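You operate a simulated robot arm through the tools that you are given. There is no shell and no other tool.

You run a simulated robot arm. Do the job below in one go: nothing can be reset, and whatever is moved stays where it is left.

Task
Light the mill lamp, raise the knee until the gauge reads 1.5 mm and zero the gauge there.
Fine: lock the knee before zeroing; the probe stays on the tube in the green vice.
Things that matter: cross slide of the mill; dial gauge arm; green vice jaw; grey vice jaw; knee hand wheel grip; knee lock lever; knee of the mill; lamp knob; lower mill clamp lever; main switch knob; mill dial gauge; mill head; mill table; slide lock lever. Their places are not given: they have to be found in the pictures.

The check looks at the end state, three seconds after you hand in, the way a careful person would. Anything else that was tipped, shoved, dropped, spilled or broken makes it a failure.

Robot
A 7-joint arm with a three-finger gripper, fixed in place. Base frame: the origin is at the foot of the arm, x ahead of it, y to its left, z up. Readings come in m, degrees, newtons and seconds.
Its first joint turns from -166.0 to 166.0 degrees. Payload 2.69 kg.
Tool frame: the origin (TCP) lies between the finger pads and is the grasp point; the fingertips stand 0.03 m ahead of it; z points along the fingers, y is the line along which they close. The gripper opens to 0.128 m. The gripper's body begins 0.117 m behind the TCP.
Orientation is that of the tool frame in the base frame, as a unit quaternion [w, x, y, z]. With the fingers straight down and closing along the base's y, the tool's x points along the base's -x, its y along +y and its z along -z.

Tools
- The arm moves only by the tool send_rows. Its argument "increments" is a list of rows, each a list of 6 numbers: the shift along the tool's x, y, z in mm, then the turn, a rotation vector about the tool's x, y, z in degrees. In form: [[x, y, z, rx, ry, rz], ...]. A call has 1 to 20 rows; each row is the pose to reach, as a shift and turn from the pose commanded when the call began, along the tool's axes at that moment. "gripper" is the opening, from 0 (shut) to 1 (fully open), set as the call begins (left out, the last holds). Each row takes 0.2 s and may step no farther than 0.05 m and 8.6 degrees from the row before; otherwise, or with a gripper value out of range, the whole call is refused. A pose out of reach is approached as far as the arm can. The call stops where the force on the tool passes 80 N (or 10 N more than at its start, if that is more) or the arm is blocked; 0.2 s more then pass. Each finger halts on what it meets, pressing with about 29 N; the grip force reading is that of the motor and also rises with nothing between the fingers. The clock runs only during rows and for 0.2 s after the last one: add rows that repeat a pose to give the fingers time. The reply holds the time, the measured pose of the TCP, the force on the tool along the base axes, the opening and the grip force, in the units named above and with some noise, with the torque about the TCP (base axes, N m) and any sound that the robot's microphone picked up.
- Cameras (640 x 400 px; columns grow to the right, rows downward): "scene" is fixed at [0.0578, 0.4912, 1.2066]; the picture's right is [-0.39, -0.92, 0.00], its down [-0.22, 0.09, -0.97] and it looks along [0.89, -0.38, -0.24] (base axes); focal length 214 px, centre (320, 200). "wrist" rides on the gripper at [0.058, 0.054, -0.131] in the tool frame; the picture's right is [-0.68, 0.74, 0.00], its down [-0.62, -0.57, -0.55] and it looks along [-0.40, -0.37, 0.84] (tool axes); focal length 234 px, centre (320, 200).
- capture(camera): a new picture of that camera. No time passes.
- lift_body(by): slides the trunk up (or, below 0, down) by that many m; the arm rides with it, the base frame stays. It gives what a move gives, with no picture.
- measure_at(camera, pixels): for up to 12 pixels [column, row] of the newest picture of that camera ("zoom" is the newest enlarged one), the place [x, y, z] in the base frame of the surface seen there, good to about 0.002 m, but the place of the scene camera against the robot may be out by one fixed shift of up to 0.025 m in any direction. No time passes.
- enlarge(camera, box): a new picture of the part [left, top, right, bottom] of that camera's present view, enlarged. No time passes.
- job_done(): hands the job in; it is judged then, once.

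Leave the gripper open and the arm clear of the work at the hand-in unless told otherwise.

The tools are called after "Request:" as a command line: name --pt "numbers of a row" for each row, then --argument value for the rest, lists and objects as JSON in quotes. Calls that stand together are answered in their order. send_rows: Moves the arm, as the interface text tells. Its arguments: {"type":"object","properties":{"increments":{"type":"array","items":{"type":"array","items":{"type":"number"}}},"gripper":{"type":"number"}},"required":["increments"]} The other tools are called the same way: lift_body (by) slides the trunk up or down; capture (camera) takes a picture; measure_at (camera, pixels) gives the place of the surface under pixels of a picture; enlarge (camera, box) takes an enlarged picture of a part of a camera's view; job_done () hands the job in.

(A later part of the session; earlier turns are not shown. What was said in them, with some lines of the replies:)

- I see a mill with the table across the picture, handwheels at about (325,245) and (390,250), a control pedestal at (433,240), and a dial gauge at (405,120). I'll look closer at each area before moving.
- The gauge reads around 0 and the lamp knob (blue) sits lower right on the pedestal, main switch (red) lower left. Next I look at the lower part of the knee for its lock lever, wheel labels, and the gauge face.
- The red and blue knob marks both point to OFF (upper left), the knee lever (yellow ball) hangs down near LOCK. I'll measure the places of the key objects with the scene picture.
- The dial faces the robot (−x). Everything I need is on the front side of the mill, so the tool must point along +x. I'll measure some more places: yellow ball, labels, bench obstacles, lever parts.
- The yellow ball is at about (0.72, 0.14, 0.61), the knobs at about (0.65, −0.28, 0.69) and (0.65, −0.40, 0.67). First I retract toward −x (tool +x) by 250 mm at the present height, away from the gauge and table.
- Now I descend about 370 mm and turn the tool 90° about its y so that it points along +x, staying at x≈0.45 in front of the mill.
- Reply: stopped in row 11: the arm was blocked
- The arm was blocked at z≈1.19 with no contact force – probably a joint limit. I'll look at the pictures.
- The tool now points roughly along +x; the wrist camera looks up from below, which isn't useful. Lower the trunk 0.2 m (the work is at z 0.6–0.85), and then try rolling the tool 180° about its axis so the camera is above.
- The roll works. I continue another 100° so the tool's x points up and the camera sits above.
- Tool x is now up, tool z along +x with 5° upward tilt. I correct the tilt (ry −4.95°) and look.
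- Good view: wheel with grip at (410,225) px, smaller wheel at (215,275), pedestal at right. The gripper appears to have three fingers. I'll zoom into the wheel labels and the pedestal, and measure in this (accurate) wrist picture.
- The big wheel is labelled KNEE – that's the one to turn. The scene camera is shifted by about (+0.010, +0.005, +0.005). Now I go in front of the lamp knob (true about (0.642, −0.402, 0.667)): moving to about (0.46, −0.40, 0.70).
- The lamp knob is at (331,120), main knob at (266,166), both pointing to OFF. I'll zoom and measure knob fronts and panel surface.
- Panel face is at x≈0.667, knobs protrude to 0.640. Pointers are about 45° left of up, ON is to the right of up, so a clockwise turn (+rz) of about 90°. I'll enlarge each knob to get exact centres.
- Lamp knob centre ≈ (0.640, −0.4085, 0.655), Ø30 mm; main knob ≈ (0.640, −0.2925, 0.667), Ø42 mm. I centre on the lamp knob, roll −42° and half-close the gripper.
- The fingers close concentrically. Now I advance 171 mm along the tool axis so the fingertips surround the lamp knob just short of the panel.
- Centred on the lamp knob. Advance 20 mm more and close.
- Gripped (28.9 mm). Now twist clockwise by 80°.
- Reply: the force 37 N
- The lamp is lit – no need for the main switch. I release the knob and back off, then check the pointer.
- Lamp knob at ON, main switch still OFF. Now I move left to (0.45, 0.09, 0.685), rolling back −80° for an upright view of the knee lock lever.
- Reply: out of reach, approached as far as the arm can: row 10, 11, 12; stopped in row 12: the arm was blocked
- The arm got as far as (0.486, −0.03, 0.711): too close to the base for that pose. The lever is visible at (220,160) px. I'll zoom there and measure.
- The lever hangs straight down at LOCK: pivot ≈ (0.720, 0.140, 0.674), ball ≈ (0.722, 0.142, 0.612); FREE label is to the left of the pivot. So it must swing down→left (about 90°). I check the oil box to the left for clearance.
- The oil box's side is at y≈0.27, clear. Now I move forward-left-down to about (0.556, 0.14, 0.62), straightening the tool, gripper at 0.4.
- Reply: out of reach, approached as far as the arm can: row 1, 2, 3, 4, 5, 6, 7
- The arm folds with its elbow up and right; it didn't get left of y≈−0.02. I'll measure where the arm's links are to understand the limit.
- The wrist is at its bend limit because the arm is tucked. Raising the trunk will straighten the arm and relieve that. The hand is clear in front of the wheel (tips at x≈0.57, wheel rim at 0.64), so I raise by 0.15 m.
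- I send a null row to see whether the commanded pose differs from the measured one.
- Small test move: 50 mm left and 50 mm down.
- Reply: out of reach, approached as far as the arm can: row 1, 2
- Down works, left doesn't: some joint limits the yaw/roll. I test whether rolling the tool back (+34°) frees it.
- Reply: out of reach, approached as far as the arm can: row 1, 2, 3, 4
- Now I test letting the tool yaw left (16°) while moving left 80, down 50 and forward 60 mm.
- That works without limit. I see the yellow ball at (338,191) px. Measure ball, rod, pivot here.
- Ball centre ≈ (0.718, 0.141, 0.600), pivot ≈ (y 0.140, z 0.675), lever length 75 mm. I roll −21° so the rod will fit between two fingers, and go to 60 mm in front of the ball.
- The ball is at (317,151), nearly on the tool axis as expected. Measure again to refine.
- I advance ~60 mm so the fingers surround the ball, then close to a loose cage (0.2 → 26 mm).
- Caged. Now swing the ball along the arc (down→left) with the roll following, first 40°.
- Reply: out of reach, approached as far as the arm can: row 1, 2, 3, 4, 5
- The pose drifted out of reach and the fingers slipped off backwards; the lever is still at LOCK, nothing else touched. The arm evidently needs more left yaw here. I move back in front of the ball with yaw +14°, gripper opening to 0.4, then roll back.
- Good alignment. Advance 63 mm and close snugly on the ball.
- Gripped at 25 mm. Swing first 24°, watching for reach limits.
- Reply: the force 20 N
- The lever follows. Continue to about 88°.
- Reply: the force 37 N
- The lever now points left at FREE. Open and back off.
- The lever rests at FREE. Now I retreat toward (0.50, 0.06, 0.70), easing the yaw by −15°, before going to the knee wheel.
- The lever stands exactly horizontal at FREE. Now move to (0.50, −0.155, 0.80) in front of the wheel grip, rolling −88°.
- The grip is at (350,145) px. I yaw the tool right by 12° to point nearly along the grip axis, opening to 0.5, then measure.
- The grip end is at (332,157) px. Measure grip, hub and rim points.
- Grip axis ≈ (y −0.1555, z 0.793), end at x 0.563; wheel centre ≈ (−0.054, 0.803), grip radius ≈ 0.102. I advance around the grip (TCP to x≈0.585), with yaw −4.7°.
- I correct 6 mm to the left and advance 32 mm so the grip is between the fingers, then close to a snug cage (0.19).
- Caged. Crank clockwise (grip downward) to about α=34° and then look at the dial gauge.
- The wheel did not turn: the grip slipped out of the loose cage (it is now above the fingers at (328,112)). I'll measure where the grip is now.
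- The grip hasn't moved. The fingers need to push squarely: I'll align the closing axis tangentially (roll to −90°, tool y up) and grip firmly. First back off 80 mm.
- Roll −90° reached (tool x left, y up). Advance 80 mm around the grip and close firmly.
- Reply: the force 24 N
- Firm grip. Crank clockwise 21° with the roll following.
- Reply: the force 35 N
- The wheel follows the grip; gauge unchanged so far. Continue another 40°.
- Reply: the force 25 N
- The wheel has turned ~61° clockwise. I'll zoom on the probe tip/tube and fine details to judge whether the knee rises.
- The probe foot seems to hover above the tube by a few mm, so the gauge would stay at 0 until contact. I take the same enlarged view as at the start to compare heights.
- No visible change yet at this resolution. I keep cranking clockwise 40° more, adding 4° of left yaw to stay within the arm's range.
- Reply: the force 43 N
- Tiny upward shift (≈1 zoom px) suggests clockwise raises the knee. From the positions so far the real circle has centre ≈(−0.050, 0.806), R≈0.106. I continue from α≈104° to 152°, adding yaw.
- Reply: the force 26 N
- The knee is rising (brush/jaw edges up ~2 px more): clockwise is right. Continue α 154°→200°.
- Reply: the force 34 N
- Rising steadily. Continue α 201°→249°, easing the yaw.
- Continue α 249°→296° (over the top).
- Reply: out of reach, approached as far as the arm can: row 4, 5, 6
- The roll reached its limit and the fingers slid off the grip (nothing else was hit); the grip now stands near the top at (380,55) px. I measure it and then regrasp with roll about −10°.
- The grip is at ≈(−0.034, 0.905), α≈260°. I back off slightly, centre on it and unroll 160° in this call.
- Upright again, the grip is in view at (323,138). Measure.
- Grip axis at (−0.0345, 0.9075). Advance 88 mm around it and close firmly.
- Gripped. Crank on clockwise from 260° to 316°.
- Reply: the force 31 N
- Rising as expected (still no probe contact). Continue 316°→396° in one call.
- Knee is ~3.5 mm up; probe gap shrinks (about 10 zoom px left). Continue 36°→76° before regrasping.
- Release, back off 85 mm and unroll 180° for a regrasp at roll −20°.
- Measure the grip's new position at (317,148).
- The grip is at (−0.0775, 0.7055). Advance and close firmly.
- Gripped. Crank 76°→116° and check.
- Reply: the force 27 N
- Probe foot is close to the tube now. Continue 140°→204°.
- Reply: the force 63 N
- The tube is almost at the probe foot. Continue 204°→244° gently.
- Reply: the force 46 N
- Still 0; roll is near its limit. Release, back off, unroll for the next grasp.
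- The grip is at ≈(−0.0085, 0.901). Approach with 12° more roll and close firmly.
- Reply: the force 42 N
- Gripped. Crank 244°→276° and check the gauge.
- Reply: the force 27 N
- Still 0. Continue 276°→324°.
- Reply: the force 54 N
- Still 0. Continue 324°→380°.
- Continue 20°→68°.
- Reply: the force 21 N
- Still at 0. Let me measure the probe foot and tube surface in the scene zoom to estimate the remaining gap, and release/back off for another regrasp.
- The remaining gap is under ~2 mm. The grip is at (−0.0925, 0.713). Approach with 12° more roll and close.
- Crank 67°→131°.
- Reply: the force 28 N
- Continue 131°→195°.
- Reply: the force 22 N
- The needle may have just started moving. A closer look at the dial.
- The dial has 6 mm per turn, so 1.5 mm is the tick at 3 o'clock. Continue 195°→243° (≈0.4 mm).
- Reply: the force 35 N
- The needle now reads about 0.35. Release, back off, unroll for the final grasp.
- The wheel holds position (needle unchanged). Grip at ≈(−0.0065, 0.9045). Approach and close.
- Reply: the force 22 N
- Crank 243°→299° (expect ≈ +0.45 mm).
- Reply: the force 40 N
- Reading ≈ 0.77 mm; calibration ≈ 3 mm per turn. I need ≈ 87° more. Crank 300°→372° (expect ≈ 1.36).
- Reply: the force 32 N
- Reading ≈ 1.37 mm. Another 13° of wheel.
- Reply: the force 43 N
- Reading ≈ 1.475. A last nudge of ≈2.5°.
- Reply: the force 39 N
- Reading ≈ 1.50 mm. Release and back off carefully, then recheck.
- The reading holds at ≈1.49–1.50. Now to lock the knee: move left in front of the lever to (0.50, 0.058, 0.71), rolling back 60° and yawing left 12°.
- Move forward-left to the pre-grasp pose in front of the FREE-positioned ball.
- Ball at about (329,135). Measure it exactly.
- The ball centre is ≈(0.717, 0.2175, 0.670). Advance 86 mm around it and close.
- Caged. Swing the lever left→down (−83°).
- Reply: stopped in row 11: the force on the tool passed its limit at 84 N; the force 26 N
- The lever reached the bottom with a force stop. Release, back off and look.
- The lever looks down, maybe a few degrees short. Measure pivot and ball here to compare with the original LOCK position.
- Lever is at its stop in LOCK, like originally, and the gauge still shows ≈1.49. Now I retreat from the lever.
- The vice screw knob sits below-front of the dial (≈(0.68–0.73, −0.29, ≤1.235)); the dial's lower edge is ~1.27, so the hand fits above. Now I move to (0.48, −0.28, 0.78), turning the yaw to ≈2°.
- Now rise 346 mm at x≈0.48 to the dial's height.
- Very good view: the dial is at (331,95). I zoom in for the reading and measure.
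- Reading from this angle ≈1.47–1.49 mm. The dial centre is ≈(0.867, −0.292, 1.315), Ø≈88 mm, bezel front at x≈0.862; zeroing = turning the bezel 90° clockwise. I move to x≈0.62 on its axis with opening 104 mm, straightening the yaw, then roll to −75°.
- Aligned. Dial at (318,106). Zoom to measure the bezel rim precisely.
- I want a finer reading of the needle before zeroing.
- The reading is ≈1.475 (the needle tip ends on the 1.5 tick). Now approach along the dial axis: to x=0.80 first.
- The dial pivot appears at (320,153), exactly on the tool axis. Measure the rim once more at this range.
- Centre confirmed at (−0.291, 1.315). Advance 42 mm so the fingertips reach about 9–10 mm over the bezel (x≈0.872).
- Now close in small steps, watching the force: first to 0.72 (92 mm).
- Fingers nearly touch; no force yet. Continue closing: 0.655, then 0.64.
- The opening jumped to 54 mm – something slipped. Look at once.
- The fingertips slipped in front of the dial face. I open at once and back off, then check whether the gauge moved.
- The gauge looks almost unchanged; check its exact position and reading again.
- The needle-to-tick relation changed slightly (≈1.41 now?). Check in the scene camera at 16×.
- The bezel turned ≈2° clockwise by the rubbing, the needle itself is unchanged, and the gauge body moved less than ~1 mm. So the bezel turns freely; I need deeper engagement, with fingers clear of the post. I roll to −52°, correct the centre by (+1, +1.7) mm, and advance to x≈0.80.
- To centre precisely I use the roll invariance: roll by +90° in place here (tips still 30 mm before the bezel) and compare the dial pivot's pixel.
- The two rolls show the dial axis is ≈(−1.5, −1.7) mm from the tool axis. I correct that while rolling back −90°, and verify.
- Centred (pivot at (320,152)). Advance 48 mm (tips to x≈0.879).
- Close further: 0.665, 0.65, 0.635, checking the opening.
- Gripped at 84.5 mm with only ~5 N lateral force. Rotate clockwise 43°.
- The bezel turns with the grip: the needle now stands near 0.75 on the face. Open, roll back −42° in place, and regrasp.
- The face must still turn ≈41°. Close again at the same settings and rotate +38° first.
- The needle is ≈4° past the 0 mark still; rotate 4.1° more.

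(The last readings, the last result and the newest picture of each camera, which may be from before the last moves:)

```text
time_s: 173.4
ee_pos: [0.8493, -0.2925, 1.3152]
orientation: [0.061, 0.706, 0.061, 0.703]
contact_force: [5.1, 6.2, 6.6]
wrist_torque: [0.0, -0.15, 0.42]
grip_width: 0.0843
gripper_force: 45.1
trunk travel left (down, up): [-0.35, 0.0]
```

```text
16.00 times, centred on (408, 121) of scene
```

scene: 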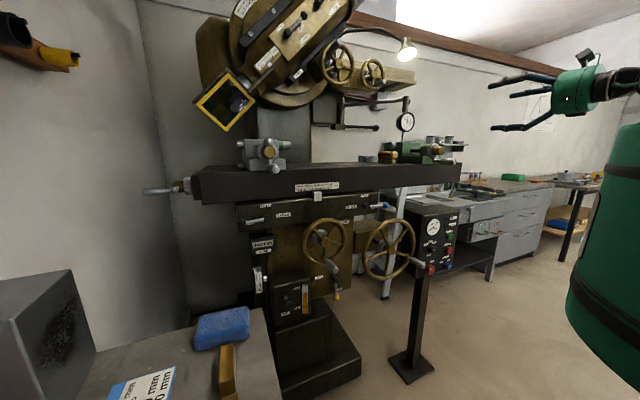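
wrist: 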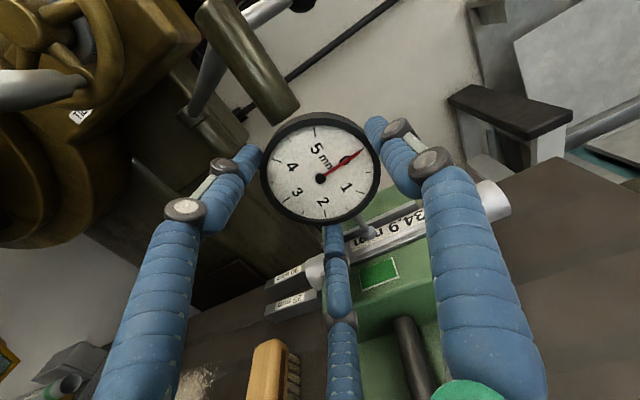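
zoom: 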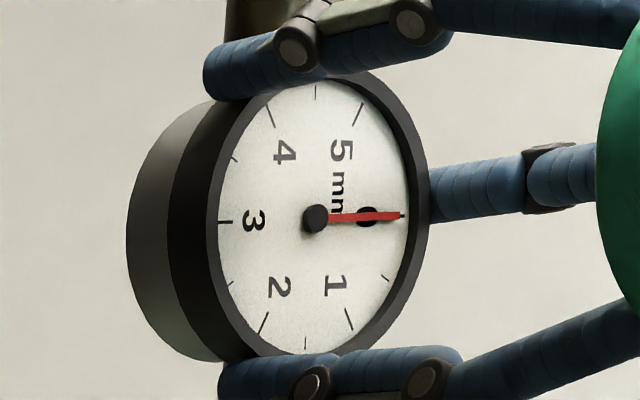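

The needle is exactly on the 0 mark. Open the fingers and back straight off.

Request:
send_rows --pt "0 0 0 0 0 0" --pt "0 0 0 0 0 0" --pt "0 0 0 0 0 0" --pt "0 0 -20 0 0 0" --pt "0 0 -50 0 0 0" --pt "0 0 -90 0 0 0" --pt "0 0 -130 0 0 0" --gripper 0.8

Request:
capture --camera "wrist"

Request:
enlarge --camera "wrist" --box '[285, 80, 355, 160]'

Request:
enlarge --camera "scene" --box '[400, 112, 416, 130]'

Request:
enlarge --camera "scene" --box '[390, 135, 430, 165]'

```text
time_s: 175.0
ee_pos: [0.7188, -0.2923, 1.3146]
orientation: [0.06, 0.706, 0.062, 0.703]
contact_force: [0.0, -0.8, 0.7]
wrist_torque: [-0.01, 0.03, 0.01]
grip_width: 0.1026
gripper_force: 0.1
trunk travel left (down, up): [-0.35, 0.0]
```

```text
taken
```

wrist: 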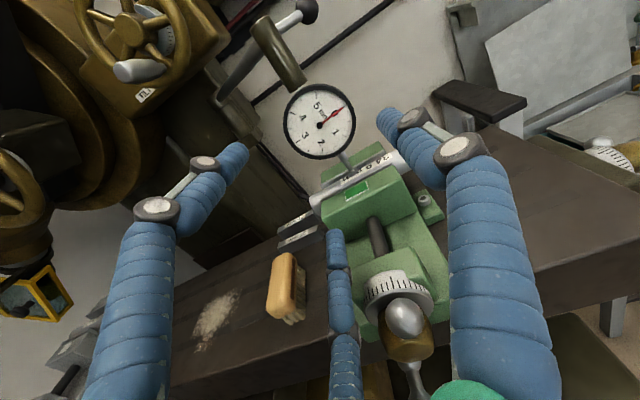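

```text
5.00 times, centred on (320, 120) of wrist
```

zoom: 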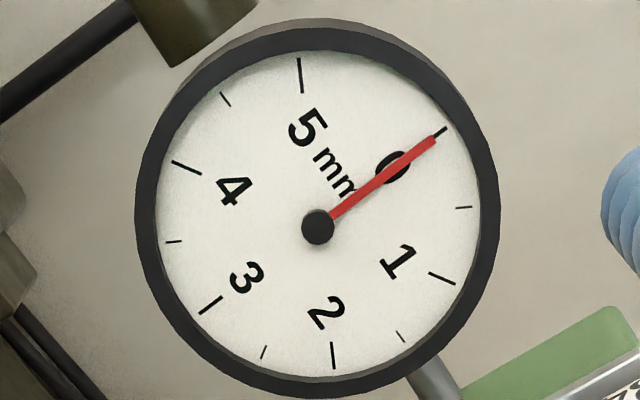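

```text
16.00 times, centred on (408, 121) of scene
```

zoom: 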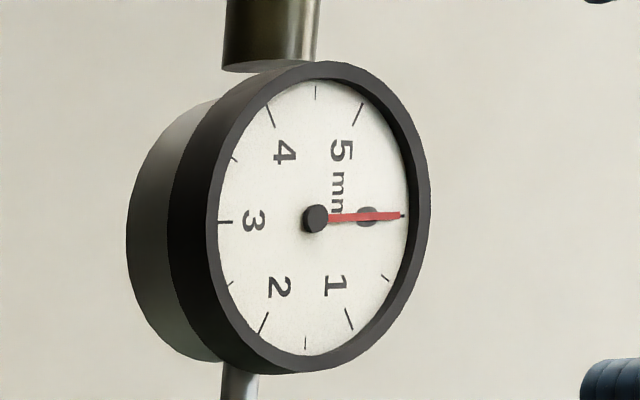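

```text
13.33 times, centred on (410, 150) of scene
```

zoom: 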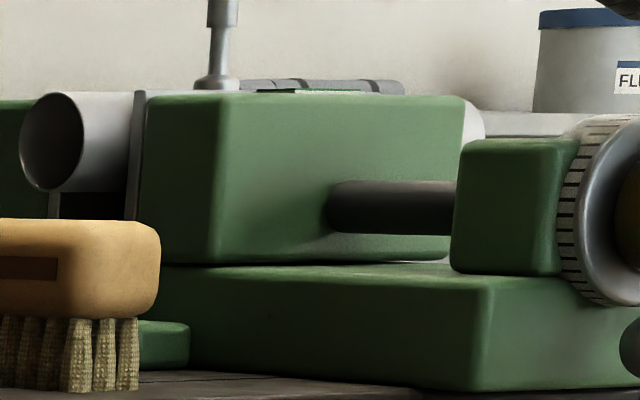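

The needle is exactly on 0 and the probe rests on the tube. Retreat 240 mm and open fully.

Request:
send_rows --pt "0 0 -45 0 0 0" --pt "0 0 -90 0 0 0" --pt "0 0 -135 0 0 0" --pt "0 0 -180 0 0 0" --pt "0 0 -225 0 0 0" --pt "0 0 -250 0 0 0" --gripper 1

Request:
capture --camera "scene"

Request:
enlarge --camera "scene" --box '[230, 190, 460, 310]'

Request:
enlarge --camera "scene" --box '[310, 70, 480, 180]'

Request:
enlarge --camera "scene" --box '[305, 255, 365, 310]'

Request:
enlarge --camera "scene" --box '[400, 112, 416, 130]'

```text
time_s: 176.4
ee_pos: [0.466, -0.2917, 1.3155]
orientation: [0.06, 0.706, 0.062, 0.703]
contact_force: [0.8, 0.1, 0.0]
wrist_torque: [-0.02, 0.02, -0.04]
grip_width: 0.128
gripper_force: 0.1
trunk travel left (down, up): [-0.35, 0.0]
```

```text
taken
```

scene: 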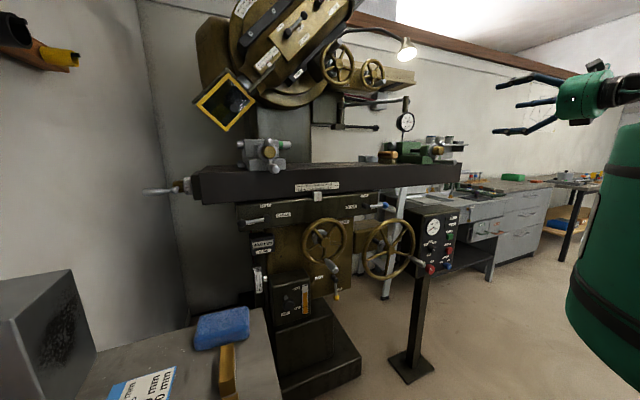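

```text
2.78 times, centred on (345, 250) of scene
```

zoom: 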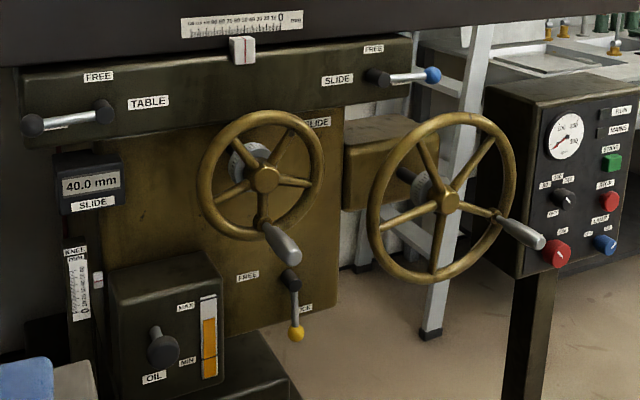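

```text
3.64 times, centred on (395, 125) of scene
```

zoom: 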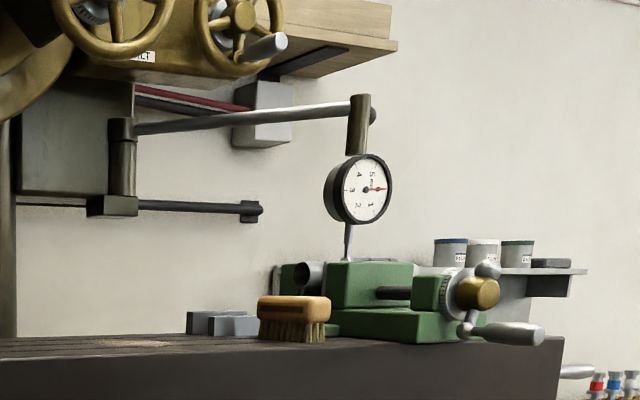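

```text
7.27 times, centred on (335, 282) of scene
```

zoom: 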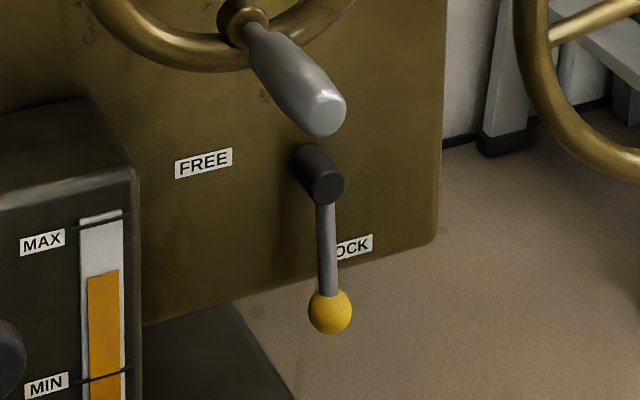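

```text
16.00 times, centred on (408, 121) of scene
```

zoom: 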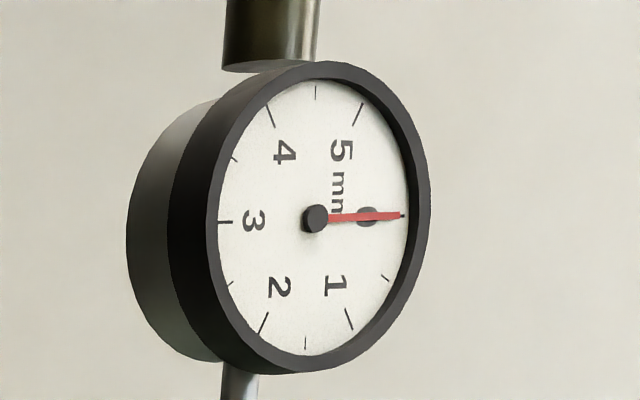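

The lamp is lit and the main switch is untouched. The knee lever hangs vertically at LOCK, and the slide and table levers are unchanged (SLIDE still shows 40.0). The needle is on 0 with the probe on the tube in the green vice. The arm is clear and the gripper is open, so I hand in.

Request:
job_done

```text
The job is handed in.
```

The job is handed in: the lamp is lit, the knee is raised and locked, and the gauge is zeroed there. I have not seen the result of the check.

- **Lamp:** It came on with the lamp knob alone. The main switch stayed OFF.
- **Knee height:** The gauge read about 1.48 mm when I stopped, by my best estimate from both cameras. I aimed for 1.5 mm and left the small difference.
- **Travel:** At the start the probe was not touching the tube, so the knee rose about 9 mm in total.
- **Lock:** The knee lever is back down at LOCK, to within about a degree of where it started. The reading did not change when I locked it.
- **Zero:** I turned the gauge's outer ring about 90° clockwise until 0 sat under the needle. I checked it from both cameras after letting go. The probe is still on the tube in the green vice.

While zeroing, my fingers slipped off the ring once and nudged the gauge body by roughly 1 mm. The needle did not move, and the gauge arm looks unchanged in the pictures.

The arm is clear of the machine with the gripper fully open. The table and slide levers and the slide reading (40.0 mm) are as I found them.
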